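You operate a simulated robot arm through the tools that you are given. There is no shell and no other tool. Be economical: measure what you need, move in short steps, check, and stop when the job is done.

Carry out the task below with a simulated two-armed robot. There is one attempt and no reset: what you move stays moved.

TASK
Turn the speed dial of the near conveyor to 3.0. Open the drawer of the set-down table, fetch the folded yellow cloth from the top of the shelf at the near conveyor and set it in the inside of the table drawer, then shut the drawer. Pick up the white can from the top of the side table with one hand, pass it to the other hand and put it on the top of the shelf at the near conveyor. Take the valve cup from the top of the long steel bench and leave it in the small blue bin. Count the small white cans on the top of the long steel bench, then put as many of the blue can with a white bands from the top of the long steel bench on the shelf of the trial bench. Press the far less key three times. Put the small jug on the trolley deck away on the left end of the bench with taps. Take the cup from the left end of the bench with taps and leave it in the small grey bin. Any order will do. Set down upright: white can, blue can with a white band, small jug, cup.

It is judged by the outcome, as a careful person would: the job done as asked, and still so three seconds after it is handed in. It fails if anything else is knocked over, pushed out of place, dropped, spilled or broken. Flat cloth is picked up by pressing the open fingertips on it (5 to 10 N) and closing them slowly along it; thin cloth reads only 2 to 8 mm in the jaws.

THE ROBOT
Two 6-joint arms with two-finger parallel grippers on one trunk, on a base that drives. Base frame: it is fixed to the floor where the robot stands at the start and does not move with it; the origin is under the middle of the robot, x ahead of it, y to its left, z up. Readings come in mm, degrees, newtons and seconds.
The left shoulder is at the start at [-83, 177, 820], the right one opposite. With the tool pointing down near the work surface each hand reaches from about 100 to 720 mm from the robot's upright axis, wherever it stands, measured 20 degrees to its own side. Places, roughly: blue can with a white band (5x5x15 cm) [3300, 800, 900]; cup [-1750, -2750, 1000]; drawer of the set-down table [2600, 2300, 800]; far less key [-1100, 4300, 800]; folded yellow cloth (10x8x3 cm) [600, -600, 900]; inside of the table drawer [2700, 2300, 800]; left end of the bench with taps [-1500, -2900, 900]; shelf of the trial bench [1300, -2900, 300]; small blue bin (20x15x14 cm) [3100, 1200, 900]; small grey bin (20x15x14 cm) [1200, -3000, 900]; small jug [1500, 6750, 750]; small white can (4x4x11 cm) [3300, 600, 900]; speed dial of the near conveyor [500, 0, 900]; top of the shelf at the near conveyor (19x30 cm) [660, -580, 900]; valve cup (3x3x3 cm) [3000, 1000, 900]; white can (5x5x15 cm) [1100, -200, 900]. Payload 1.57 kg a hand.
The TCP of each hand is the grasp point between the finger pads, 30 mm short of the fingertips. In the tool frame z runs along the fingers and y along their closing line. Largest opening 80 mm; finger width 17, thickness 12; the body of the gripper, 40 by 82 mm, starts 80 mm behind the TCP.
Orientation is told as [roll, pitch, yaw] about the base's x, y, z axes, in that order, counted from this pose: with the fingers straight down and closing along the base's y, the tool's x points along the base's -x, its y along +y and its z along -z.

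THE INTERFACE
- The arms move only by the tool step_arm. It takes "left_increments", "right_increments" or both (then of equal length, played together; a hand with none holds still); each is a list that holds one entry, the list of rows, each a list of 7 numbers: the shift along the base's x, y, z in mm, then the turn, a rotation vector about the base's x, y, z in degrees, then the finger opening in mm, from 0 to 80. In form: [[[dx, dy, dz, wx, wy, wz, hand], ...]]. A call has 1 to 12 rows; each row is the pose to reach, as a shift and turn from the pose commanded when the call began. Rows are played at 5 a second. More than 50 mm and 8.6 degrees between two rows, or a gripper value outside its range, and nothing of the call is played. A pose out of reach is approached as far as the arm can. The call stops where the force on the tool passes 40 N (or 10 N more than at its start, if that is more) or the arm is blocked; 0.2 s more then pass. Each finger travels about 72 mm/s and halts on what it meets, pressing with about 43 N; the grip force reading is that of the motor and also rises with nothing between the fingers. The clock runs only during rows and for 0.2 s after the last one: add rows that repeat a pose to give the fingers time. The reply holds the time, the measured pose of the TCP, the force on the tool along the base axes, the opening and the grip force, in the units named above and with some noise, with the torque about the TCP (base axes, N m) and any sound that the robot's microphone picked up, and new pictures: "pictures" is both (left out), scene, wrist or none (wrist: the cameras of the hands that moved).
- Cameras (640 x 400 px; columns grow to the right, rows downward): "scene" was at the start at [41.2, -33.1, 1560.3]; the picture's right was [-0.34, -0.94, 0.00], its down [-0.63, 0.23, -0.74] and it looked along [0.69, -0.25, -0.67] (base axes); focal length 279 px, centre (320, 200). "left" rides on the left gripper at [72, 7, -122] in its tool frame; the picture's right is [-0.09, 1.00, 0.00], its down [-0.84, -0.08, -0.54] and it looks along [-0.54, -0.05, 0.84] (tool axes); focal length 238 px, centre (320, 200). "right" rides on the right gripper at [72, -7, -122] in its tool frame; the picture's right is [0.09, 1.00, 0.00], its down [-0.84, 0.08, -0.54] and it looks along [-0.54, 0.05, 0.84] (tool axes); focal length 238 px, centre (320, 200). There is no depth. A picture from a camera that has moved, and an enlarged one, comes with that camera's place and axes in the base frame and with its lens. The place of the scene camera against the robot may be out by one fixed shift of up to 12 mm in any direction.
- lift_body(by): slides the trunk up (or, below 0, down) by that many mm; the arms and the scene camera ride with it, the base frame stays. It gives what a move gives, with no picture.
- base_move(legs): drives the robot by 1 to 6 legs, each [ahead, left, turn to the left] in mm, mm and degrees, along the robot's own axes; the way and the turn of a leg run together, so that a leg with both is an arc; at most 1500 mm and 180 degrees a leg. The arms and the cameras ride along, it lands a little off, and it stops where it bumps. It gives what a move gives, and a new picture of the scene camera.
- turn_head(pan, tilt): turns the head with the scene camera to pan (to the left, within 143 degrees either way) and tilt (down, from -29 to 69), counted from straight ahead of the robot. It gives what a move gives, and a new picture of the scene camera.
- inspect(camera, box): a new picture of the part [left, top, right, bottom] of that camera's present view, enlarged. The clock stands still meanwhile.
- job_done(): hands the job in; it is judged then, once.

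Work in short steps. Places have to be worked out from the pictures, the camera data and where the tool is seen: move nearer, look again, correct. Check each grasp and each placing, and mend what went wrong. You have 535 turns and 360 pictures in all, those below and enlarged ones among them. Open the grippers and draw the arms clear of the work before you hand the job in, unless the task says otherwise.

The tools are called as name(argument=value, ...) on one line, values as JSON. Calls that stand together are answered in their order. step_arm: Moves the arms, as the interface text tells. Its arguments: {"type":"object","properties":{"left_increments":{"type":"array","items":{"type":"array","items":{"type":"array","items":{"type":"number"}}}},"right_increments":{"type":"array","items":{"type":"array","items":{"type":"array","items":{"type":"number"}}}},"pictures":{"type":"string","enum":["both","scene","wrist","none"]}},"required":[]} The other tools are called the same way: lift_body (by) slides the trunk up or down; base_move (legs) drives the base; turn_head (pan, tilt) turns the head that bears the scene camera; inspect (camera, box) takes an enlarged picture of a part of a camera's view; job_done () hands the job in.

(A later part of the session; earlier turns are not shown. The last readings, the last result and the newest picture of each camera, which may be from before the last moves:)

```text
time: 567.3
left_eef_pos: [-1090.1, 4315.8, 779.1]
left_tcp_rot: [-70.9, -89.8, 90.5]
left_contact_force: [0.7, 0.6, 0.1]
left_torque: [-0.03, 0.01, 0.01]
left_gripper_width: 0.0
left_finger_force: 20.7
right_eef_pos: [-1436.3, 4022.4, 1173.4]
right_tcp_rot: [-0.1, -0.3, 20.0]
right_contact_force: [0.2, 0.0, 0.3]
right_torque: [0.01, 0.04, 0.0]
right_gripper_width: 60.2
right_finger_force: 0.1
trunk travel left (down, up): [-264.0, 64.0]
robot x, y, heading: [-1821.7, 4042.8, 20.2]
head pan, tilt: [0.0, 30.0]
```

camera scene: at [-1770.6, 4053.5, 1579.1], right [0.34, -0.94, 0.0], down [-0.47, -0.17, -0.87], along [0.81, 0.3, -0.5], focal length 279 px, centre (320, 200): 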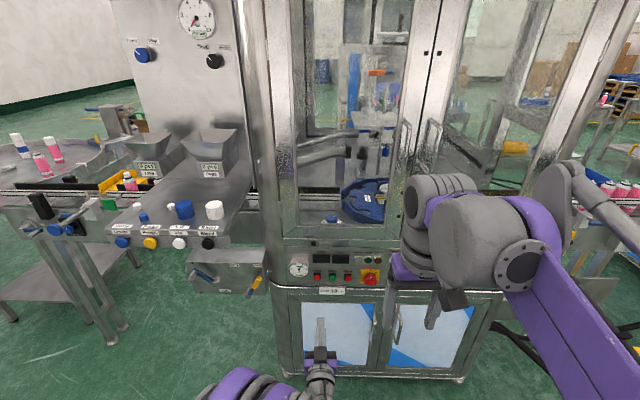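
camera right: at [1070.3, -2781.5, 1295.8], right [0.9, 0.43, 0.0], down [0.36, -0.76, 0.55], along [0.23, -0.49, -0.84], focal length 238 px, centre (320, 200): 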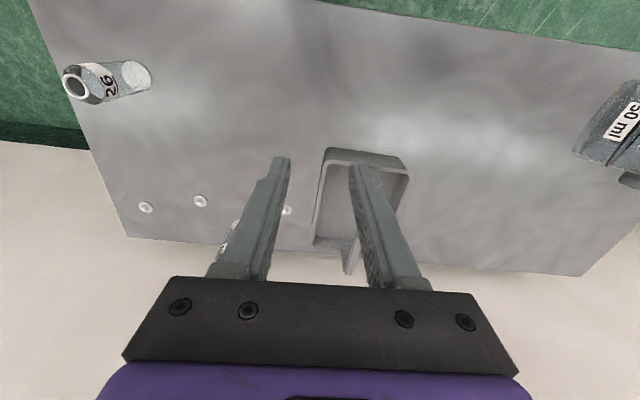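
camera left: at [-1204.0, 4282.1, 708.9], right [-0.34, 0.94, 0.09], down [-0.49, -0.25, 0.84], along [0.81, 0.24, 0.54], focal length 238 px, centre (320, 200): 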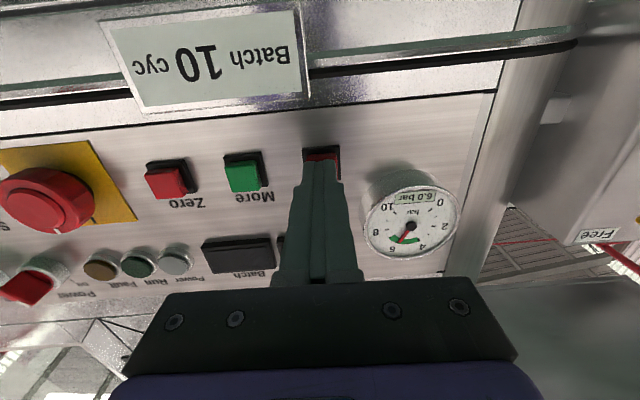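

Second click heard. Third press.

step_arm(left_increments=[[[3.8, 1.4, 0, 0, 0, 0, 0], [5.6, 2, 0, 0, 0, 0, 0], [7.5, 2.7, 0, 0, 0, 0, 0], [9.4, 3.4, 0, 0, 0, 0, 0], [11.3, 4.1, 0, 0, 0, 0, 0], [13.2, 4.8, 0, 0, 0, 0, 0]]], pictures="none")

step_arm(left_increments=[[[-19, -7, 0, 0, 0, 0, 0], [-57, -20, 0, 0, 0, 0, 0], [-94, -34, 0, 0, 0, 0, 0], [-132, -47, 10, 0, 0, 0, 0], [-170, -61, 30, 0, 0, 0, 0], [-207, -75, 50, 0, 0, 0, 0]]], pictures="none")

```text
time: 568.7
left_eef_pos: [-1079.3, 4320.2, 777.0]
left_tcp_rot: [-98.2, -89.9, 117.7]
left_contact_force: [-25.5, -5.6, 1.0]
left_torque: [0.05, -0.05, 0.02]
left_gripper_width: 0.1
left_finger_force: 21.9
right_eef_pos: [-1440.8, 4021.6, 1174.4]
right_tcp_rot: [-0.2, -0.4, 20.0]
right_contact_force: [-0.3, -0.2, 0.0]
right_torque: [0.01, 0.03, -0.01]
right_gripper_width: 60.0
right_finger_force: 0.1
trunk travel left (down, up): [-264.0, 64.0]
robot x, y, heading: [-1823.1, 4040.9, 20.0]
head pan, tilt: [0.0, 30.0]
heard: click
stopped in row 6 (left hand): the force on the tool passed its limit at 43 N (the readings are from after the stop); the commanded pose is now the measured one
```

```text
time: 570.1
left_eef_pos: [-1285.8, 4244.9, 827.3]
left_tcp_rot: [-73.4, -89.8, 92.9]
left_contact_force: [0.2, -0.4, 0.3]
left_torque: [0.03, 0.0, -0.02]
left_gripper_width: 0.0
left_finger_force: 21.2
right_eef_pos: [-1437.5, 4021.6, 1171.9]
right_tcp_rot: [-0.1, -0.3, 20.0]
right_contact_force: [0.1, 0.0, 0.4]
right_torque: [-0.01, -0.01, -0.04]
right_gripper_width: 60.0
right_finger_force: 0.0
trunk travel left (down, up): [-264.0, 64.0]
robot x, y, heading: [-1821.9, 4038.0, 20.0]
head pan, tilt: [0.0, 30.0]
```

Three clicks. I return the left hand to travel pose and look toward the trolley.

step_arm(left_increments=[[[-22, 5, 31, -2.77, 7.7, 0, 10], [-45, 10, 62, -5.54, 15.4, 0, 20], [-67, 15, 93, -8.3, 23.1, 0, 30], [-90, 20, 124, -11.1, 30.8, 0, 40], [-112, 25, 155, -13.9, 38.5, 0, 50], [-135, 30, 186, -16.6, 46.2, 0, 60], [-158, 35, 217, -19.4, 53.9, 0, 60], [-180, 41, 248, -22.2, 61.6, 0, 60], [-203, 46, 280, -24.9, 69.3, 0, 60], [-226, 51, 311, -27.7, 77, 0, 60], [-248, 56, 342, -30.5, 84.7, 0, 60]]], pictures="none")

turn_head(pan=30, tilt=15)

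```text
time: 572.5
left_eef_pos: [-1534.4, 4300.7, 1171.9]
left_tcp_rot: [-0.3, 0.3, 20.0]
left_contact_force: [-0.3, 0.1, 0.5]
left_torque: [0.0, -0.01, -0.01]
left_gripper_width: 60.0
left_finger_force: 0.0
right_eef_pos: [-1436.8, 4022.3, 1173.4]
right_tcp_rot: [0.0, -0.3, 20.0]
right_contact_force: [0.3, 0.3, 0.2]
right_torque: [-0.02, 0.02, 0.0]
right_gripper_width: 60.2
right_finger_force: 0.1
trunk travel left (down, up): [-264.0, 64.0]
robot x, y, heading: [-1821.3, 4040.4, 19.8]
head pan, tilt: [0.0, 30.0]
```

```text
time: 573.5
left_eef_pos: [-1535.2, 4301.2, 1171.7]
left_tcp_rot: [-0.3, 0.0, 20.0]
left_contact_force: [-0.8, -0.4, 0.0]
left_torque: [0.02, 0.01, 0.02]
left_gripper_width: 59.9
left_finger_force: 0.0
right_eef_pos: [-1438.5, 4022.6, 1172.3]
right_tcp_rot: [-0.1, -0.4, 20.1]
right_contact_force: [0.0, -0.6, 0.4]
right_torque: [-0.01, 0.0, 0.01]
right_gripper_width: 60.3
right_finger_force: 0.1
trunk travel left (down, up): [-264.0, 64.0]
robot x, y, heading: [-1822.9, 4039.9, 20.2]
head pan, tilt: [30.0, 15.0]
camera scene: at [-1796.1, 4093.5, 1603.2], right [0.77, -0.64, 0.0], down [-0.17, -0.2, -0.97], along [0.62, 0.74, -0.26], focal length 279 px, centre (320, 200)
```

scene: 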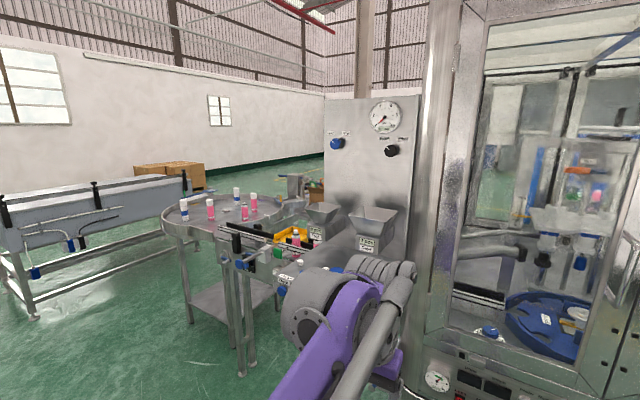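

The trolley should be behind these machines at [1500,6750]. I look whether a passage exists on this side.

base_move(legs=[[-200, 900, 40]])

turn_head(pan=0, tilt=18)

```text
time: 581.7
left_eef_pos: [-2470.3, 4979.4, 1172.0]
left_tcp_rot: [-0.3, 0.2, 58.7]
left_contact_force: [1.1, -0.7, 0.4]
left_torque: [0.0, -0.01, -0.02]
left_gripper_width: 60.0
left_finger_force: 0.0
right_eef_pos: [-2219.5, 4822.9, 1173.4]
right_tcp_rot: [-0.1, -0.3, 58.7]
right_contact_force: [-0.2, -0.6, -0.8]
right_torque: [-0.02, -0.03, 0.02]
right_gripper_width: 60.0
right_finger_force: 0.0
trunk travel left (down, up): [-264.0, 64.0]
robot x, y, heading: [-2530.6, 4597.3, 58.9]
head pan, tilt: [30.0, 15.0]
camera scene: at [-2546.3, 4651.6, 1603.3], right [1.0, -0.02, 0.0], down [-0.01, -0.26, -0.97], along [0.02, 0.97, -0.26], focal length 279 px, centre (320, 200)
```

scene: 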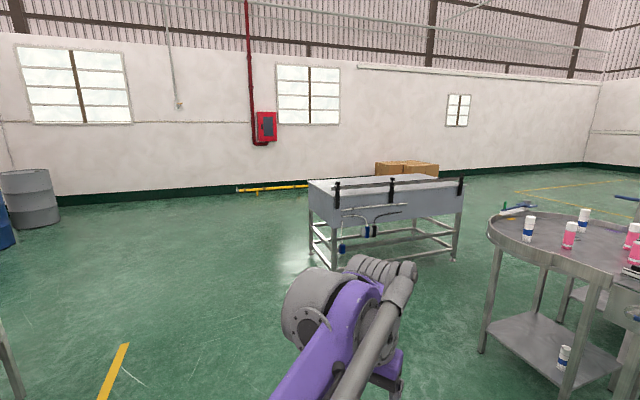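

```text
time: 582.7
left_eef_pos: [-2469.5, 4980.6, 1171.9]
left_tcp_rot: [-0.3, 0.1, 58.7]
left_contact_force: [-1.1, -0.1, 0.4]
left_torque: [0.02, 0.01, 0.01]
left_gripper_width: 60.0
left_finger_force: 0.1
right_eef_pos: [-2221.0, 4824.0, 1173.2]
right_tcp_rot: [-0.1, -0.3, 58.6]
right_contact_force: [-0.2, 0.0, -0.6]
right_torque: [-0.01, 0.04, 0.0]
right_gripper_width: 59.9
right_finger_force: 0.1
trunk travel left (down, up): [-264.0, 64.0]
robot x, y, heading: [-2530.9, 4595.7, 58.9]
head pan, tilt: [0.0, 18.0]
camera scene: at [-2500.0, 4637.9, 1598.4], right [0.85, -0.52, 0.0], down [-0.16, -0.26, -0.95], along [0.49, 0.81, -0.31], focal length 279 px, centre (320, 200)
```

scene: 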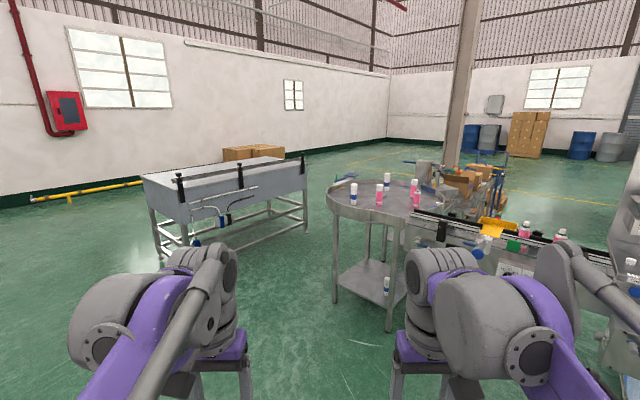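

There is a free passage between the tank and the round table. I drive through it in stages.

base_move(legs=[[1100, 420, 0], [1090, 420, 0], [0, 0, -59]])

turn_head(pan=0, tilt=20)

```text
time: 596.7
left_eef_pos: [-1764.6, 7037.8, 1171.9]
left_tcp_rot: [-0.2, 0.1, 0.0]
left_contact_force: [0.3, 0.3, 0.1]
left_torque: [-0.02, 0.02, -0.04]
left_gripper_width: 59.7
left_finger_force: 0.2
right_eef_pos: [-1768.8, 6742.2, 1172.2]
right_tcp_rot: [-0.1, -0.4, 0.1]
right_contact_force: [0.6, 0.5, 0.1]
right_torque: [0.01, -0.03, -0.01]
right_gripper_width: 60.0
right_finger_force: 0.0
trunk travel left (down, up): [-264.0, 64.0]
robot x, y, heading: [-2122.8, 6889.8, -0.3]
head pan, tilt: [0.0, 18.0]
camera scene: at [-2067.0, 6887.0, 1598.4], right [0.0, -1.0, 0.0], down [-0.31, 0.0, -0.95], along [0.95, 0.0, -0.31], focal length 279 px, centre (320, 200)
```

scene: 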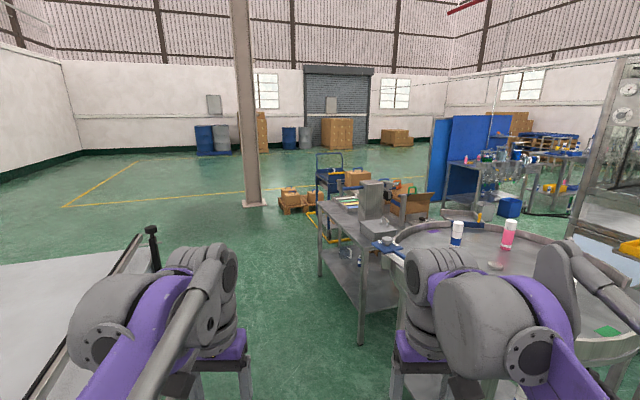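

```text
time: 597.4
left_eef_pos: [-1765.0, 7038.2, 1171.6]
left_tcp_rot: [-0.4, 0.1, 0.1]
left_contact_force: [-0.2, 0.1, 0.5]
left_torque: [0.03, -0.01, -0.01]
left_gripper_width: 60.2
left_finger_force: 0.1
right_eef_pos: [-1768.3, 6742.3, 1173.0]
right_tcp_rot: [-0.1, -0.2, 0.0]
right_contact_force: [-0.7, 0.1, 0.3]
right_torque: [-0.02, 0.0, -0.01]
right_gripper_width: 60.0
right_finger_force: 0.1
trunk travel left (down, up): [-264.0, 64.0]
robot x, y, heading: [-2121.0, 6890.7, 0.1]
head pan, tilt: [0.0, 20.0]
camera scene: at [-2067.2, 6887.0, 1595.1], right [0.0, -1.0, 0.0], down [-0.34, 0.0, -0.94], along [0.94, 0.0, -0.34], focal length 279 px, centre (320, 200)
```

scene: 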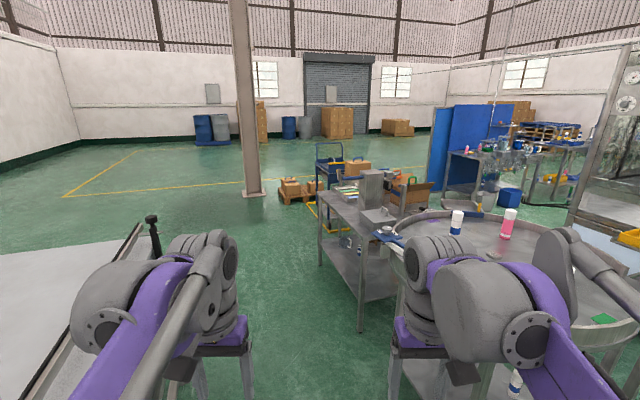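

The way ahead is clear between tank and benches; the trolley (blue, handle) stands near [1300–1600,6750]. I drive on along the gap.

base_move(legs=[[720, 250, 0], [1100, 300, 0], [800, 0, 0]])

turn_head(pan=-30, tilt=28)

```text
time: 610.9
left_eef_pos: [873.5, 7590.3, 1171.6]
left_tcp_rot: [-0.3, 0.0, 0.6]
left_contact_force: [-0.4, 0.9, 0.3]
left_torque: [-0.01, 0.0, 0.0]
left_gripper_width: 60.3
left_finger_force: 0.1
right_eef_pos: [873.3, 7295.5, 1173.4]
right_tcp_rot: [-0.2, -0.3, 0.6]
right_contact_force: [-0.4, -0.4, 0.2]
right_torque: [0.01, 0.01, -0.04]
right_gripper_width: 60.3
right_finger_force: 0.1
trunk travel left (down, up): [-264.0, 64.0]
robot x, y, heading: [518.1, 7437.9, 0.8]
head pan, tilt: [0.0, 20.0]
camera scene: at [573.0, 7435.5, 1595.1], right [0.01, -1.0, 0.0], down [-0.34, 0.0, -0.94], along [0.94, 0.01, -0.34], focal length 279 px, centre (320, 200)
```

scene: 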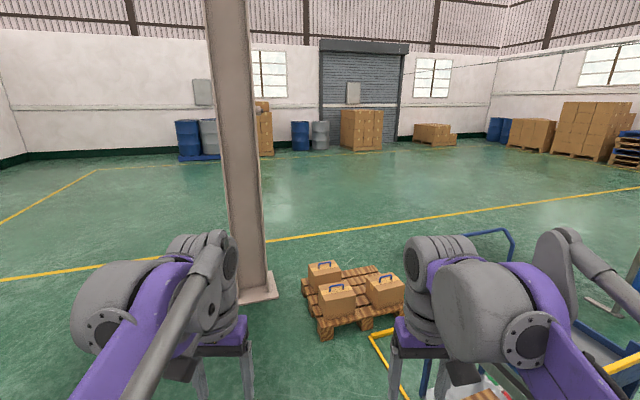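

```text
time: 611.8
left_eef_pos: [874.2, 7589.2, 1171.7]
left_tcp_rot: [-0.3, 0.1, 0.7]
left_contact_force: [-0.3, 0.4, -0.5]
left_torque: [-0.01, 0.01, -0.03]
left_gripper_width: 60.1
left_finger_force: 0.1
right_eef_pos: [872.4, 7293.7, 1173.2]
right_tcp_rot: [-0.1, -0.3, 0.6]
right_contact_force: [0.2, 0.0, 0.1]
right_torque: [-0.02, -0.01, -0.03]
right_gripper_width: 60.2
right_finger_force: 0.1
trunk travel left (down, up): [-264.0, 64.0]
robot x, y, heading: [518.0, 7438.6, 0.5]
head pan, tilt: [-30.0, 28.0]
camera scene: at [559.2, 7389.8, 1582.3], right [-0.49, -0.87, 0.0], down [-0.41, 0.23, -0.88], along [0.77, -0.43, -0.47], focal length 279 px, centre (320, 200)
```

scene: 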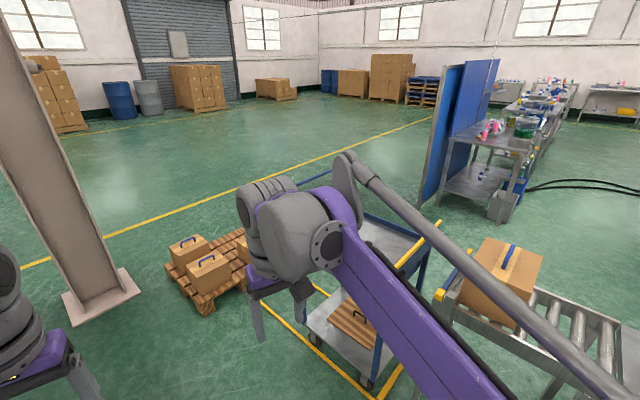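

The trolley is ahead-right, its near end facing north. I drive to its north side and turn to face it.

base_move(legs=[[640, 60, 0], [0, 0, -73]])

turn_head(pan=0, tilt=35)

```text
time: 618.6
left_eef_pos: [1403.6, 7200.1, 1171.5]
left_tcp_rot: [-0.3, 0.2, -73.1]
left_contact_force: [0.1, -0.3, -0.9]
left_torque: [-0.01, 0.0, 0.0]
left_gripper_width: 60.2
left_finger_force: 0.2
right_eef_pos: [1121.7, 7117.4, 1173.7]
right_tcp_rot: [-0.1, -0.4, -73.1]
right_contact_force: [-0.1, -0.4, 0.2]
right_torque: [-0.03, 0.0, 0.0]
right_gripper_width: 60.0
right_finger_force: 0.2
trunk travel left (down, up): [-264.0, 64.0]
robot x, y, heading: [1160.4, 7502.0, -72.9]
head pan, tilt: [-30.0, 28.0]
camera scene: at [1131.2, 7446.2, 1582.2], right [-0.97, 0.23, 0.0], down [0.11, 0.46, -0.88], along [-0.2, -0.86, -0.47], focal length 279 px, centre (320, 200)
```

scene: 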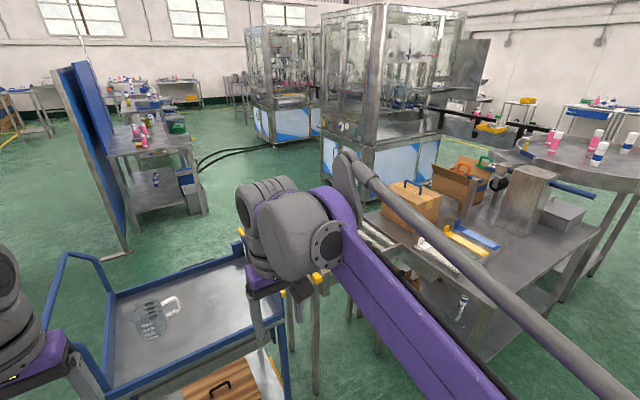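

```text
time: 619.5
left_eef_pos: [1403.7, 7200.8, 1171.3]
left_tcp_rot: [-0.3, 0.1, -73.0]
left_contact_force: [-0.6, -0.2, 0.2]
left_torque: [0.0, -0.02, 0.02]
left_gripper_width: 59.8
left_finger_force: 0.1
right_eef_pos: [1121.3, 7118.7, 1174.3]
right_tcp_rot: [-0.1, -0.3, -73.0]
right_contact_force: [-0.9, 0.7, 0.6]
right_torque: [0.0, 0.0, -0.02]
right_gripper_width: 59.9
right_finger_force: 0.0
trunk travel left (down, up): [-264.0, 64.0]
robot x, y, heading: [1157.3, 7499.5, -73.1]
head pan, tilt: [0.0, 35.0]
camera scene: at [1177.4, 7450.8, 1571.3], right [-0.96, -0.29, 0.0], down [-0.17, 0.55, -0.82], along [0.24, -0.78, -0.57], focal length 279 px, centre (320, 200)
```

scene: 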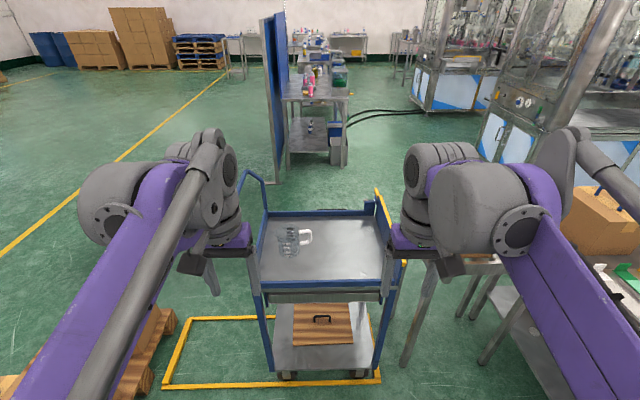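

inspect(camera="scene", box=[230, 170, 410, 290])

```text
3.33 times, centred on (320, 230) of scene
camera zoom: at [1177.4, 7450.8, 1571.3], right [-0.96, -0.29, 0.0], down [-0.17, 0.55, -0.82], along [0.24, -0.78, -0.57], focal length 931 px, centre (320, 100)
```

zoom: 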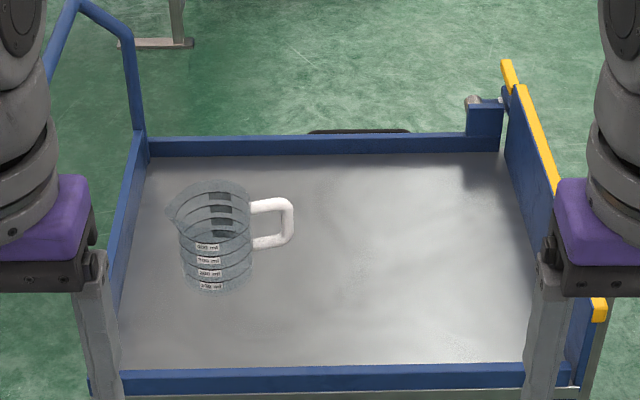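

The jug (≈89 mm wide) is too wide to grip round its body, so I'll take it by its handle, which points to my right. I drive 230 mm closer and turn the left hand 90°.

base_move(legs=[[230, 0, 0]])

step_arm(left_increments=[[[0, 0, 0, 0, 0, -8.2, 60], [0, 0, 0, 0, 0, -16.4, 60], [0, 0, 0, 0, 0, -24.6, 60], [0, 0, 0, 0, 0, -32.8, 60], [0, 0, 0, 0, 0, -41, 60], [0, 0, 0, 0, 0, -49.2, 60], [0, 0, 0, 0, 0, -57.4, 60], [0, 0, 0, 0, 0, -65.6, 60], [0, 0, 0, 0, 0, -73.8, 60], [0, 0, 0, 0, 0, -82, 60], [0, 0, 0, 0, 0, -90, 60]]], pictures="both")

```text
time: 621.2
left_eef_pos: [1470.8, 6978.0, 1170.8]
left_tcp_rot: [-0.3, 0.1, -73.0]
left_contact_force: [0.9, -0.4, -0.4]
left_torque: [0.04, -0.02, 0.01]
left_gripper_width: 59.9
left_finger_force: 0.1
right_eef_pos: [1188.9, 6896.7, 1173.0]
right_tcp_rot: [-0.1, -0.3, -72.9]
right_contact_force: [0.0, 0.1, 0.1]
right_torque: [0.01, 0.0, 0.0]
right_gripper_width: 60.1
right_finger_force: 0.1
trunk travel left (down, up): [-264.0, 64.0]
robot x, y, heading: [1229.5, 7281.2, -73.0]
head pan, tilt: [0.0, 35.0]
camera scene: at [1245.1, 7229.0, 1571.2], right [-0.96, -0.29, 0.0], down [-0.17, 0.55, -0.82], along [0.24, -0.78, -0.57], focal length 279 px, centre (320, 200)
```

scene: 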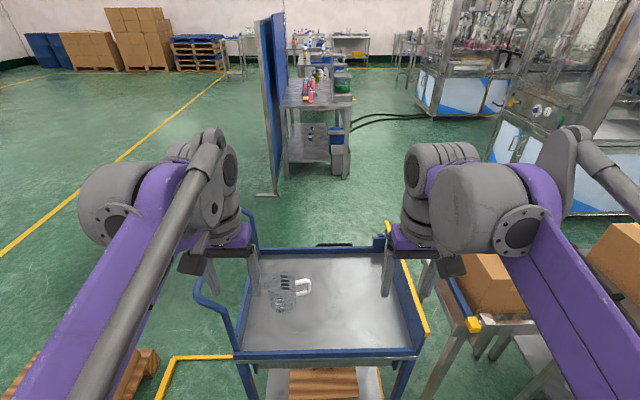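

```text
time: 623.6
left_eef_pos: [1472.0, 6979.5, 1171.2]
left_tcp_rot: [-0.3, 0.0, -163.1]
left_contact_force: [0.7, -0.4, -0.4]
left_torque: [0.02, 0.01, 0.01]
left_gripper_width: 60.0
left_finger_force: 0.0
right_eef_pos: [1189.2, 6896.5, 1173.9]
right_tcp_rot: [-0.1, -0.3, -73.0]
right_contact_force: [0.3, -0.5, 0.7]
right_torque: [-0.01, -0.01, 0.03]
right_gripper_width: 60.0
right_finger_force: 0.0
trunk travel left (down, up): [-264.0, 64.0]
robot x, y, heading: [1228.1, 7281.1, -73.0]
head pan, tilt: [0.0, 35.0]
camera scene: at [1245.1, 7229.0, 1571.3], right [-0.96, -0.29, 0.0], down [-0.17, 0.55, -0.82], along [0.24, -0.78, -0.57], focal length 279 px, centre (320, 200)
camera left: at [1542.0, 6992.8, 1292.9], right [0.2, -0.98, -0.01], down [-0.82, -0.17, 0.54], along [-0.53, -0.1, -0.84], focal length 238 px, centre (320, 200)
```

scene: 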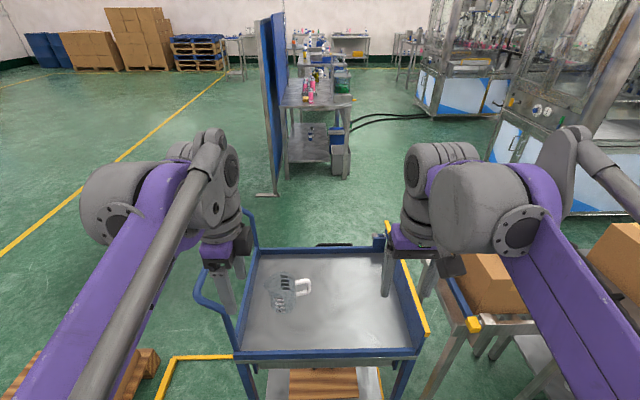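
left: 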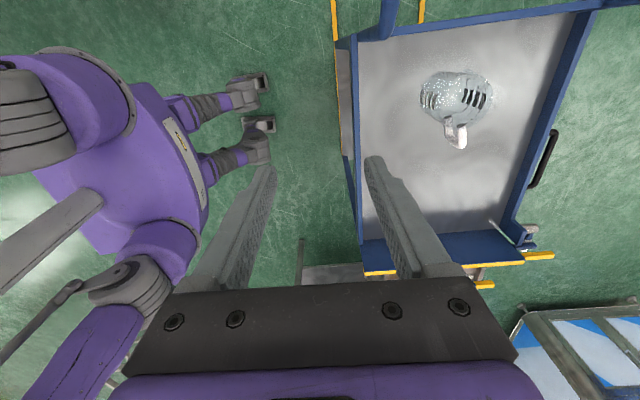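

inspect(camera="left", box=[400, 55, 520, 165])

inspect(camera="scene", box=[250, 260, 330, 320])

```text
3.64 times, centred on (460, 110) of left
camera zoom: at [1542.0, 6992.8, 1292.9], right [0.2, -0.98, -0.01], down [-0.82, -0.17, 0.54], along [-0.53, -0.1, -0.84], focal length 867 px, centre (-189, 527)
```

zoom: 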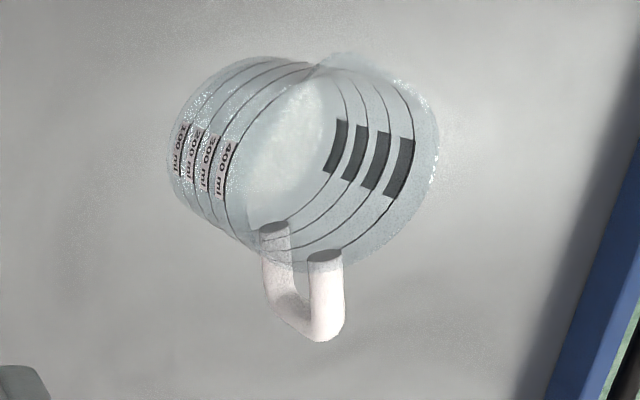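

```text
6.67 times, centred on (290, 290) of scene
camera zoom: at [1245.1, 7229.0, 1571.3], right [-0.96, -0.29, 0.0], down [-0.17, 0.55, -0.82], along [0.24, -0.78, -0.57], focal length 1862 px, centre (520, -400)
```

zoom: 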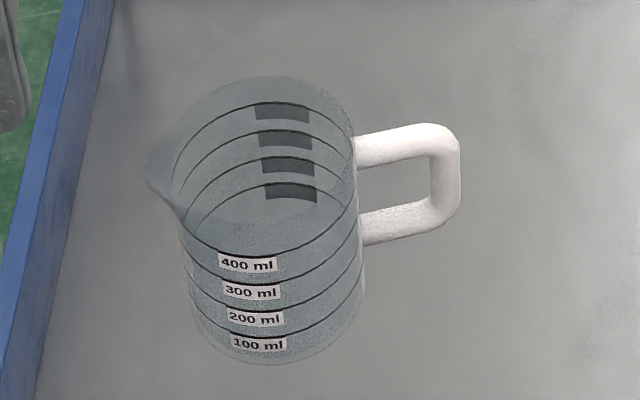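

Handle's outer bar is at about [1440,6700], z 812–858. I move the left hand above it.

step_arm(left_increments=[[[-4, -40, -15, 0, 0, 0, 50], [-8, -80, -30, 0, 0, 0, 50], [-12, -120, -50, 0, 0, 0, 50], [-16, -160, -70, 0, 0, 0, 50], [-20, -200, -95, 0, 0, 0, 50], [-24, -240, -120, 0, 0, 0, 50], [-28, -278, -150, 0, 0, 0, 50], [-28, -278, -175, 0, 0, 0, 50]]], pictures="wrist")

inspect(camera="scene", box=[250, 240, 350, 320])

```text
time: 625.5
left_eef_pos: [1445.6, 6701.7, 993.8]
left_tcp_rot: [-0.4, 0.1, -163.0]
left_contact_force: [-0.8, 0.8, -0.4]
left_torque: [-0.02, 0.01, 0.02]
left_gripper_width: 50.1
left_finger_force: 0.0
right_eef_pos: [1189.8, 6897.4, 1173.3]
right_tcp_rot: [-0.1, -0.3, -73.0]
right_contact_force: [-0.1, -0.8, -1.3]
right_torque: [-0.06, 0.01, -0.01]
right_gripper_width: 59.8
right_finger_force: 0.0
trunk travel left (down, up): [-264.0, 64.0]
robot x, y, heading: [1229.6, 7277.1, -73.0]
head pan, tilt: [0.0, 35.0]
camera left: at [1515.4, 6715.5, 1116.0], right [0.2, -0.98, 0.0], down [-0.82, -0.17, 0.54], along [-0.53, -0.11, -0.84], focal length 238 px, centre (320, 200)
```

left: 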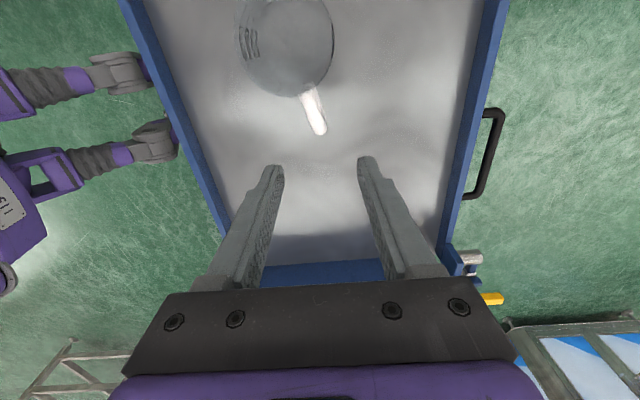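

```text
5.00 times, centred on (300, 280) of scene
camera zoom: at [1245.0, 7230.1, 1571.3], right [-0.96, -0.29, 0.0], down [-0.17, 0.55, -0.82], along [0.24, -0.78, -0.57], focal length 1397 px, centre (420, -200)
```

zoom: 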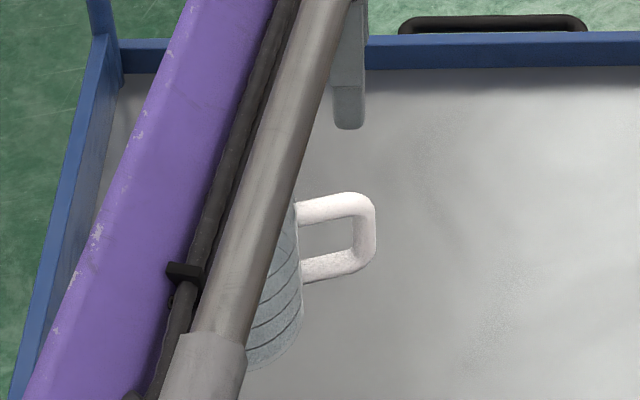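

The outer end of the handle is right below; the handle is turned ~10–14°. I yaw the hand 10° and descend to just above.

step_arm(left_increments=[[[0, 2, -25, 0, 0, 5, 50], [0, 2, -55, 0, 0, 10, 50], [0, 2, -85, 0, 0, 10, 50], [0, 2, -105, 0, 0, 10, 50]]], pictures="wrist")

```text
time: 626.5
left_eef_pos: [1447.1, 6701.5, 891.0]
left_tcp_rot: [-0.3, 0.1, -153.0]
left_contact_force: [-1.0, 0.7, -1.1]
left_torque: [-0.02, -0.01, -0.01]
left_gripper_width: 50.2
left_finger_force: 0.0
right_eef_pos: [1188.0, 6895.7, 1172.4]
right_tcp_rot: [-0.1, -0.3, -73.1]
right_contact_force: [0.3, 0.1, 0.3]
right_torque: [0.01, -0.01, -0.03]
right_gripper_width: 60.1
right_finger_force: 0.1
trunk travel left (down, up): [-264.0, 64.0]
robot x, y, heading: [1228.4, 7277.8, -73.1]
head pan, tilt: [0.0, 35.0]
camera left: at [1512.8, 6727.6, 1012.2], right [0.37, -0.93, -0.01], down [-0.78, -0.32, 0.54], along [-0.5, -0.2, -0.84], focal length 238 px, centre (320, 200)
```

left: 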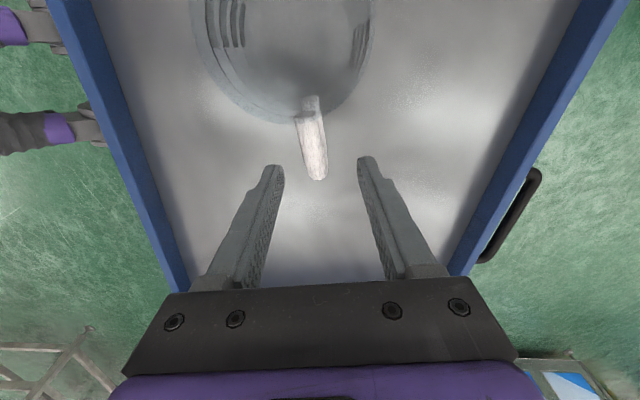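

The handle lies straight between the fingers. I lower 43 mm and close.

step_arm(left_increments=[[[-1, 0, -15, 0, 0, 0, 50], [-1, 0, -30, 0, 0, 0, 50], [-1, 0, -43, 0, 0, 0, 50], [-1, 0, -43, 0, 0, 0, 38], [-1, 0, -43, 0, 0, 0, 26], [-1, 0, -43, 0, 0, 0, 16], [-1, 0, -43, 0, 0, 0, 8], [-1, 0, -43, 0, 0, 0, 8]]], pictures="wrist")

```text
time: 628.2
left_eef_pos: [1444.7, 6702.2, 849.1]
left_tcp_rot: [-0.3, 0.1, -153.1]
left_contact_force: [-0.3, 0.2, 0.4]
left_torque: [-0.06, 0.05, 0.03]
left_gripper_width: 14.6
left_finger_force: 30.8
right_eef_pos: [1190.5, 6896.2, 1172.7]
right_tcp_rot: [-0.1, -0.3, -73.0]
right_contact_force: [0.2, -0.5, 0.3]
right_torque: [0.03, -0.05, -0.01]
right_gripper_width: 59.8
right_finger_force: 0.1
trunk travel left (down, up): [-264.0, 64.0]
robot x, y, heading: [1227.9, 7278.2, -73.2]
head pan, tilt: [0.0, 35.0]
camera left: at [1511.0, 6728.3, 970.4], right [0.37, -0.93, -0.01], down [-0.78, -0.31, 0.54], along [-0.5, -0.2, -0.84], focal length 238 px, centre (320, 200)
```

left: 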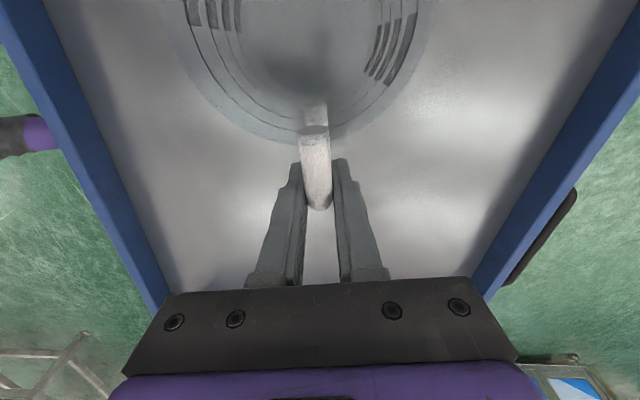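

Handle gripped (14.6 mm, 31 N). I lift a little and check for tilting.

step_arm(left_increments=[[[0, 0, 10, 0, 0, 0, 5], [0, 0, 25, 0, 0, 0, 5], [0, 0, 45, 0, 0, 0, 5], [0, 0, 45, 0, 0, 0, 5]]], pictures="wrist")

inspect(camera="scene", box=[240, 230, 360, 320])

```text
time: 629.2
left_eef_pos: [1444.6, 6702.0, 894.2]
left_tcp_rot: [-0.3, 0.1, -153.0]
left_contact_force: [-0.2, 0.2, -1.0]
left_torque: [0.01, 0.04, -0.02]
left_gripper_width: 14.5
left_finger_force: 30.6
right_eef_pos: [1189.5, 6895.8, 1173.2]
right_tcp_rot: [-0.1, -0.3, -72.9]
right_contact_force: [-0.5, 0.4, -0.5]
right_torque: [-0.06, 0.03, 0.02]
right_gripper_width: 60.0
right_finger_force: 0.1
trunk travel left (down, up): [-264.0, 64.0]
robot x, y, heading: [1227.2, 7277.1, -73.0]
head pan, tilt: [0.0, 35.0]
camera left: at [1511.2, 6727.7, 1015.6], right [0.37, -0.93, -0.01], down [-0.78, -0.31, 0.54], along [-0.5, -0.2, -0.84], focal length 238 px, centre (320, 200)
```

left: 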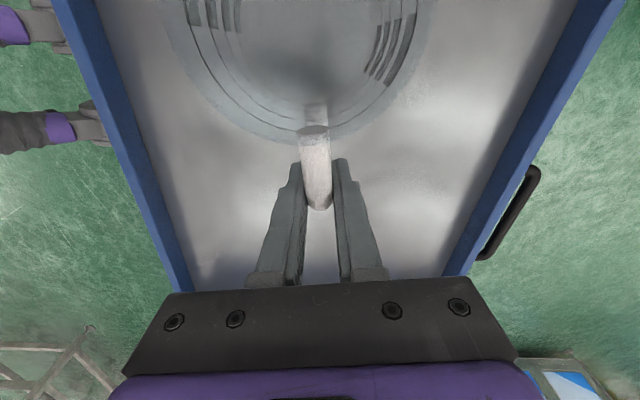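

```text
4.44 times, centred on (300, 275) of scene
camera zoom: at [1245.2, 7228.7, 1571.3], right [-0.96, -0.29, 0.0], down [-0.17, 0.55, -0.82], along [0.24, -0.78, -0.57], focal length 1242 px, centre (409, -133)
```

zoom: 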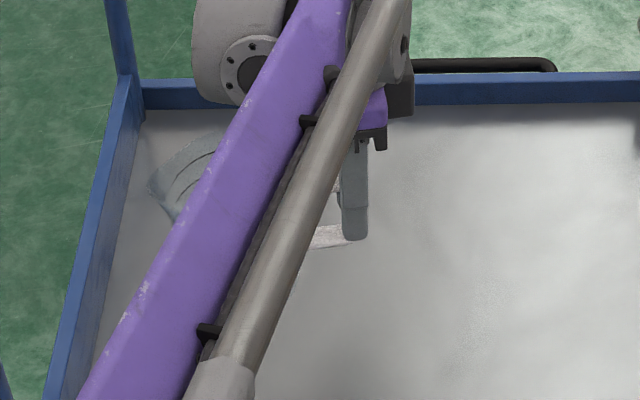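

The jug hangs straight. I lift it to travel height and retract.

step_arm(left_increments=[[[0, 0, 45, 0, 0, 0, 5], [0, 0, 90, 0, 0, 0, 5], [0, 0, 135, 0, 0, 0, 5], [-8, 25, 175, 0, 0, 0, 5], [-18, 60, 205, 0, 0, 0, 5], [-30, 100, 225, 0, 0, 0, 5], [-42, 140, 240, 0, 0, 0, 5], [-54, 180, 250, 0, 0, 0, 5], [-66, 220, 255, 0, 0, 0, 5], [-73, 245, 255, 0, 0, 0, 5]]], pictures="scene")

```text
time: 631.5
left_eef_pos: [1368.9, 6949.6, 1148.4]
left_tcp_rot: [-0.3, 0.1, -152.8]
left_contact_force: [-0.2, 0.0, -0.9]
left_torque: [-0.03, 0.03, 0.01]
left_gripper_width: 14.2
left_finger_force: 30.5
right_eef_pos: [1188.7, 6896.0, 1173.5]
right_tcp_rot: [-0.1, -0.2, -73.0]
right_contact_force: [-0.5, 0.3, -0.2]
right_torque: [-0.03, 0.01, 0.04]
right_gripper_width: 59.8
right_finger_force: 0.1
trunk travel left (down, up): [-264.0, 64.0]
robot x, y, heading: [1229.6, 7279.0, -73.0]
head pan, tilt: [0.0, 35.0]
camera scene: at [1245.1, 7229.6, 1571.3], right [-0.96, -0.29, 0.0], down [-0.17, 0.55, -0.82], along [0.24, -0.78, -0.57], focal length 279 px, centre (320, 200)
```

scene: 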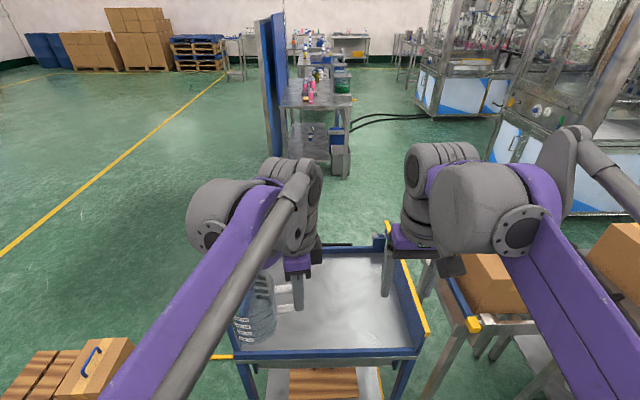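

I drive back the way I came, in reverse order.

base_move(legs=[[-230, 0, 0], [0, 0, 73], [-640, -60, 0], [-800, 0, 0]])

```text
time: 643.5
left_eef_pos: [61.4, 7496.0, 1147.1]
left_tcp_rot: [-0.4, 0.1, -81.3]
left_contact_force: [-0.2, -0.5, -0.8]
left_torque: [-0.02, -0.03, -0.03]
left_gripper_width: 14.3
left_finger_force: 31.3
right_eef_pos: [54.1, 7310.2, 1172.9]
right_tcp_rot: [-0.1, -0.2, -1.3]
right_contact_force: [0.1, 0.3, 1.0]
right_torque: [-0.01, 0.01, 0.0]
right_gripper_width: 59.9
right_finger_force: 0.0
trunk travel left (down, up): [-264.0, 64.0]
robot x, y, heading: [-300.1, 7467.2, -1.4]
head pan, tilt: [0.0, 35.0]
camera scene: at [-245.8, 7460.1, 1571.3], right [-0.02, -1.0, 0.0], down [-0.57, 0.01, -0.82], along [0.82, -0.02, -0.57], focal length 279 px, centre (320, 200)
```

scene: 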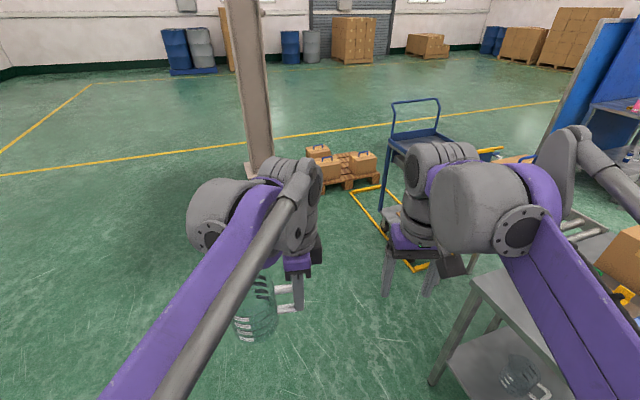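

base_move(legs=[[-1100, -320, 1.4], [-720, -250, 0], [-140, -1145, 0], [-140, -1145, 0]])

base_move(legs=[[600, -1100, 0], [600, -1100, 0], [0, -1500, 0], [0, -1500, 0]])

```text
time: 672.6
left_eef_pos: [-2077.3, 4706.6, 1148.1]
left_tcp_rot: [-0.2, 0.1, -79.9]
left_contact_force: [0.3, -0.2, -0.7]
left_torque: [-0.06, -0.02, 0.05]
left_gripper_width: 14.6
left_finger_force: 30.5
right_eef_pos: [-2080.5, 4518.9, 1172.9]
right_tcp_rot: [0.0, -0.3, 0.0]
right_contact_force: [0.2, 0.1, 0.0]
right_torque: [0.02, 0.02, 0.02]
right_gripper_width: 60.2
right_finger_force: 0.1
trunk travel left (down, up): [-264.0, 64.0]
robot x, y, heading: [-2434.2, 4666.2, -0.0]
head pan, tilt: [0.0, 35.0]
camera scene: at [-2384.2, 4662.4, 1571.3], right [0.0, -1.0, 0.0], down [-0.57, 0.0, -0.82], along [0.82, 0.0, -0.57], focal length 279 px, centre (320, 200)
```

scene: 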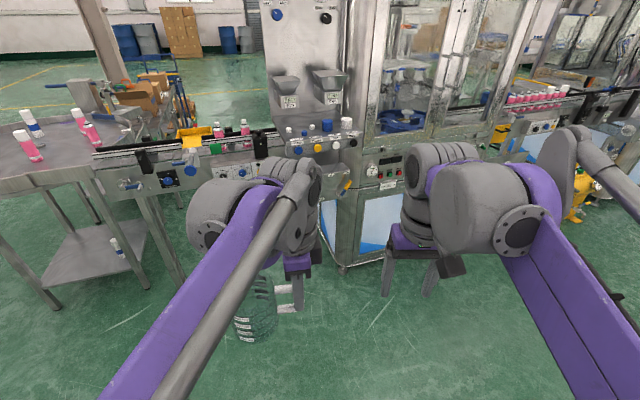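

```text
time: 717.9
left_eef_pos: [-851.2, -496.2, 1147.8]
left_tcp_rot: [-0.3, 0.1, -80.7]
left_contact_force: [-0.4, 0.0, -1.3]
left_torque: [-0.05, -0.03, 0.01]
left_gripper_width: 14.3
left_finger_force: 31.3
right_eef_pos: [-855.8, -685.1, 1173.0]
right_tcp_rot: [-0.2, -0.3, -0.8]
right_contact_force: [-0.4, 0.0, 0.1]
right_torque: [-0.01, -0.03, 0.01]
right_gripper_width: 60.2
right_finger_force: 0.0
trunk travel left (down, up): [-264.0, 64.0]
robot x, y, heading: [-1207.9, -532.1, -1.1]
head pan, tilt: [0.0, 35.0]
camera scene: at [-1157.8, -536.5, 1571.3], right [-0.01, -1.0, 0.0], down [-0.57, 0.01, -0.82], along [0.82, -0.01, -0.57], focal length 279 px, centre (320, 200)
```

scene: 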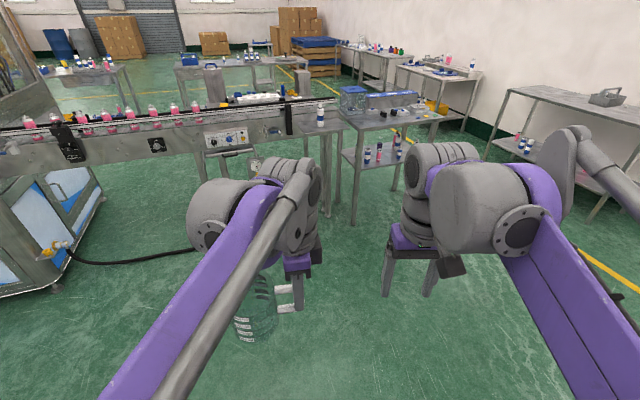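

Nearly there. I drive to the front of the bench with taps and turn to face its left end.

base_move(legs=[[280, -850, 1], [280, -850, 0], [0, 0, -160]])

turn_head(pan=8, tilt=28)

```text
time: 739.6
left_eef_pos: [-968.6, -2428.0, 1147.3]
left_tcp_rot: [-0.4, 0.2, 124.1]
left_contact_force: [-0.5, 0.2, -0.6]
left_torque: [0.04, 0.03, -0.01]
left_gripper_width: 14.5
left_finger_force: 30.3
right_eef_pos: [-1041.5, -2255.9, 1174.1]
right_tcp_rot: [-0.1, -0.2, -156.0]
right_contact_force: [-0.5, -0.3, -0.5]
right_torque: [0.02, 0.02, -0.01]
right_gripper_width: 60.1
right_finger_force: 0.1
trunk travel left (down, up): [-264.0, 64.0]
robot x, y, heading: [-660.5, -2243.9, -155.8]
head pan, tilt: [0.0, 35.0]
camera scene: at [-697.0, -2271.0, 1571.3], right [-0.41, 0.91, 0.0], down [0.52, 0.23, -0.82], along [-0.75, -0.33, -0.57], focal length 279 px, centre (320, 200)
```

scene: 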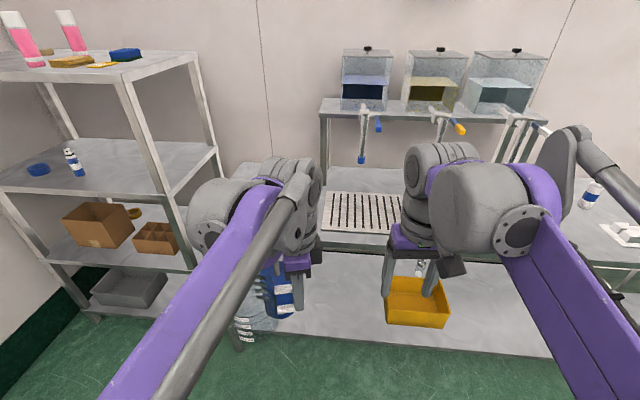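

```text
time: 740.3
left_eef_pos: [-969.1, -2428.6, 1147.7]
left_tcp_rot: [-0.4, 0.1, 124.2]
left_contact_force: [-0.2, -0.7, 0.1]
left_torque: [0.04, 0.05, 0.03]
left_gripper_width: 14.5
left_finger_force: 30.8
right_eef_pos: [-1042.8, -2255.9, 1174.1]
right_tcp_rot: [0.0, -0.3, -155.9]
right_contact_force: [-1.2, -0.2, 0.4]
right_torque: [0.02, 0.0, 0.06]
right_gripper_width: 60.0
right_finger_force: 0.1
trunk travel left (down, up): [-264.0, 64.0]
robot x, y, heading: [-658.1, -2250.1, -156.0]
head pan, tilt: [8.0, 28.0]
camera scene: at [-693.9, -2283.5, 1582.2], right [-0.53, 0.85, 0.0], down [0.4, 0.25, -0.88], along [-0.75, -0.47, -0.47], focal length 279 px, centre (320, 200)
```

scene: 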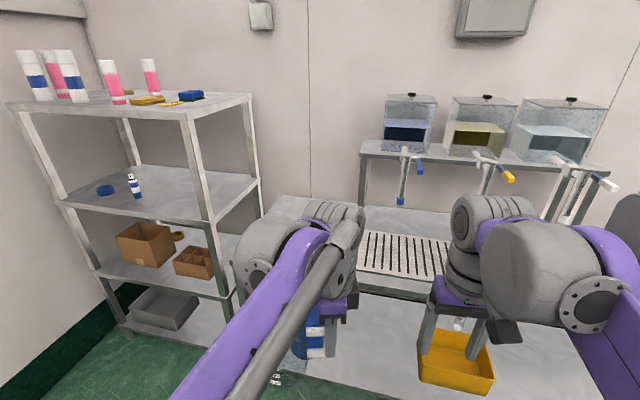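

I correct the heading and drive up to the bench.

base_move(legs=[[0, 0, -4], [460, 0, 0]])

turn_head(pan=12, tilt=40)

```text
time: 743.5
left_eef_pos: [-1409.4, -2565.4, 1147.3]
left_tcp_rot: [-0.3, 0.0, 120.5]
left_contact_force: [0.3, 0.6, -0.8]
left_torque: [0.05, 0.02, 0.01]
left_gripper_width: 14.5
left_finger_force: 30.8
right_eef_pos: [-1471.0, -2389.3, 1174.8]
right_tcp_rot: [0.0, -0.3, -159.5]
right_contact_force: [-0.1, -0.3, -0.3]
right_torque: [0.0, 0.0, -0.06]
right_gripper_width: 59.8
right_finger_force: 0.1
trunk travel left (down, up): [-264.0, 64.0]
robot x, y, heading: [-1087.0, -2403.9, -159.5]
head pan, tilt: [8.0, 28.0]
camera scene: at [-1125.0, -2438.9, 1582.2], right [-0.48, 0.88, 0.0], down [0.41, 0.22, -0.88], along [-0.78, -0.42, -0.47], focal length 279 px, centre (320, 200)
```

scene: 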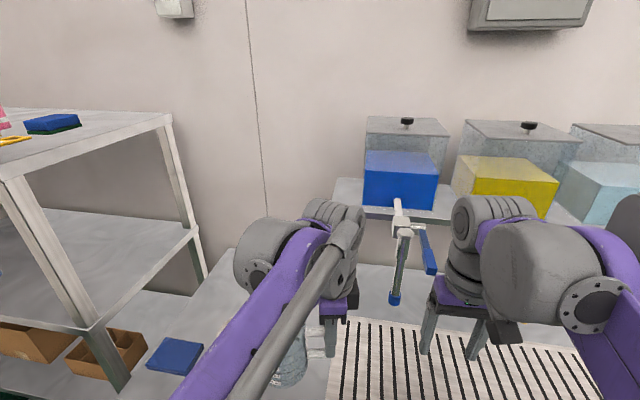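

```text
time: 744.3
left_eef_pos: [-1407.7, -2565.8, 1147.4]
left_tcp_rot: [-0.3, 0.1, 120.4]
left_contact_force: [-0.1, -0.9, -1.0]
left_torque: [0.05, 0.03, 0.0]
left_gripper_width: 14.3
left_finger_force: 31.1
right_eef_pos: [-1470.9, -2389.0, 1173.3]
right_tcp_rot: [0.1, -0.3, -159.6]
right_contact_force: [0.2, 0.5, -0.3]
right_torque: [0.01, 0.01, 0.0]
right_gripper_width: 59.9
right_finger_force: 0.1
trunk travel left (down, up): [-264.0, 64.0]
robot x, y, heading: [-1086.0, -2403.3, -159.7]
head pan, tilt: [12.0, 40.0]
camera scene: at [-1116.6, -2441.0, 1563.8], right [-0.54, 0.84, 0.0], down [0.54, 0.34, -0.77], along [-0.65, -0.41, -0.64], focal length 279 px, centre (320, 200)
```

scene: 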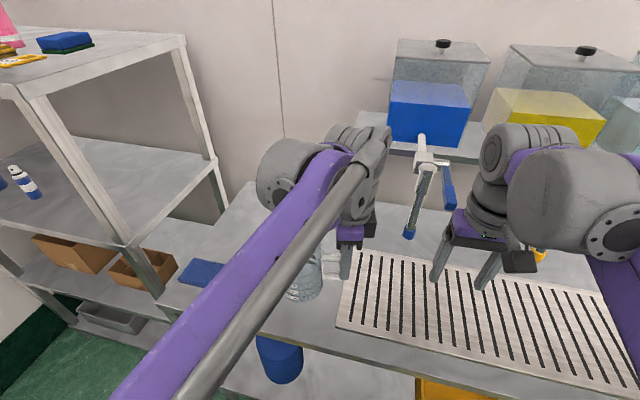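

I draw the right hand back from the tap, then go 60 mm closer.

step_arm(right_increments=[[[28, 10, 0, 0, 0, 0, 60], [56, 20, 0, 0, 0, 0, 60], [84, 30, 0, 0, 0, 0, 60], [112, 40, 0, 0, 0, 0, 60], [141, 51, 0, 0, 0, 0, 60]]], pictures="none")

base_move(legs=[[55, 0, 0]])

```text
time: 745.5
left_eef_pos: [-1408.7, -2565.0, 1147.6]
left_tcp_rot: [-0.3, 0.1, 120.4]
left_contact_force: [0.4, 0.8, -1.0]
left_torque: [0.02, 0.04, 0.01]
left_gripper_width: 14.5
left_finger_force: 30.4
right_eef_pos: [-1329.1, -2337.9, 1174.3]
right_tcp_rot: [-0.1, -0.2, -159.6]
right_contact_force: [-0.8, -0.9, -0.5]
right_torque: [-0.02, 0.01, 0.0]
right_gripper_width: 59.9
right_finger_force: 0.1
trunk travel left (down, up): [-264.0, 64.0]
robot x, y, heading: [-1087.2, -2406.2, -159.7]
head pan, tilt: [12.0, 40.0]
```

```text
time: 746.4
left_eef_pos: [-1459.0, -2584.5, 1146.6]
left_tcp_rot: [-0.2, 0.0, 120.4]
left_contact_force: [-0.9, -0.4, -1.4]
left_torque: [0.03, 0.04, 0.0]
left_gripper_width: 14.7
left_finger_force: 30.5
right_eef_pos: [-1381.2, -2356.9, 1174.0]
right_tcp_rot: [0.0, -0.3, -159.7]
right_contact_force: [-0.1, 0.1, -0.4]
right_torque: [0.01, -0.03, 0.0]
right_gripper_width: 60.1
right_finger_force: 0.0
trunk travel left (down, up): [-264.0, 64.0]
robot x, y, heading: [-1135.5, -2422.8, -159.7]
head pan, tilt: [12.0, 40.0]
camera scene: at [-1167.9, -2460.1, 1563.6], right [-0.54, 0.84, 0.0], down [0.54, 0.34, -0.77], along [-0.65, -0.41, -0.64], focal length 279 px, centre (320, 200)
```

scene: 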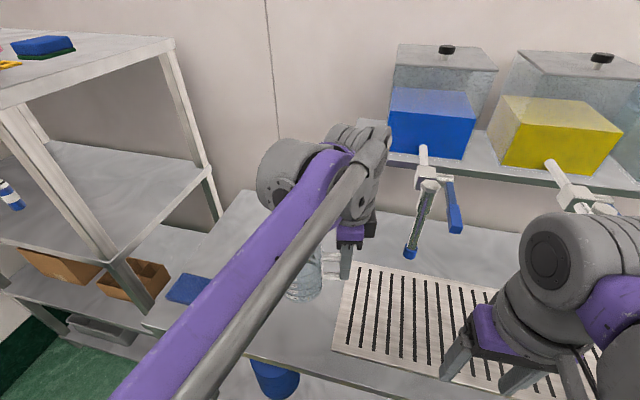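

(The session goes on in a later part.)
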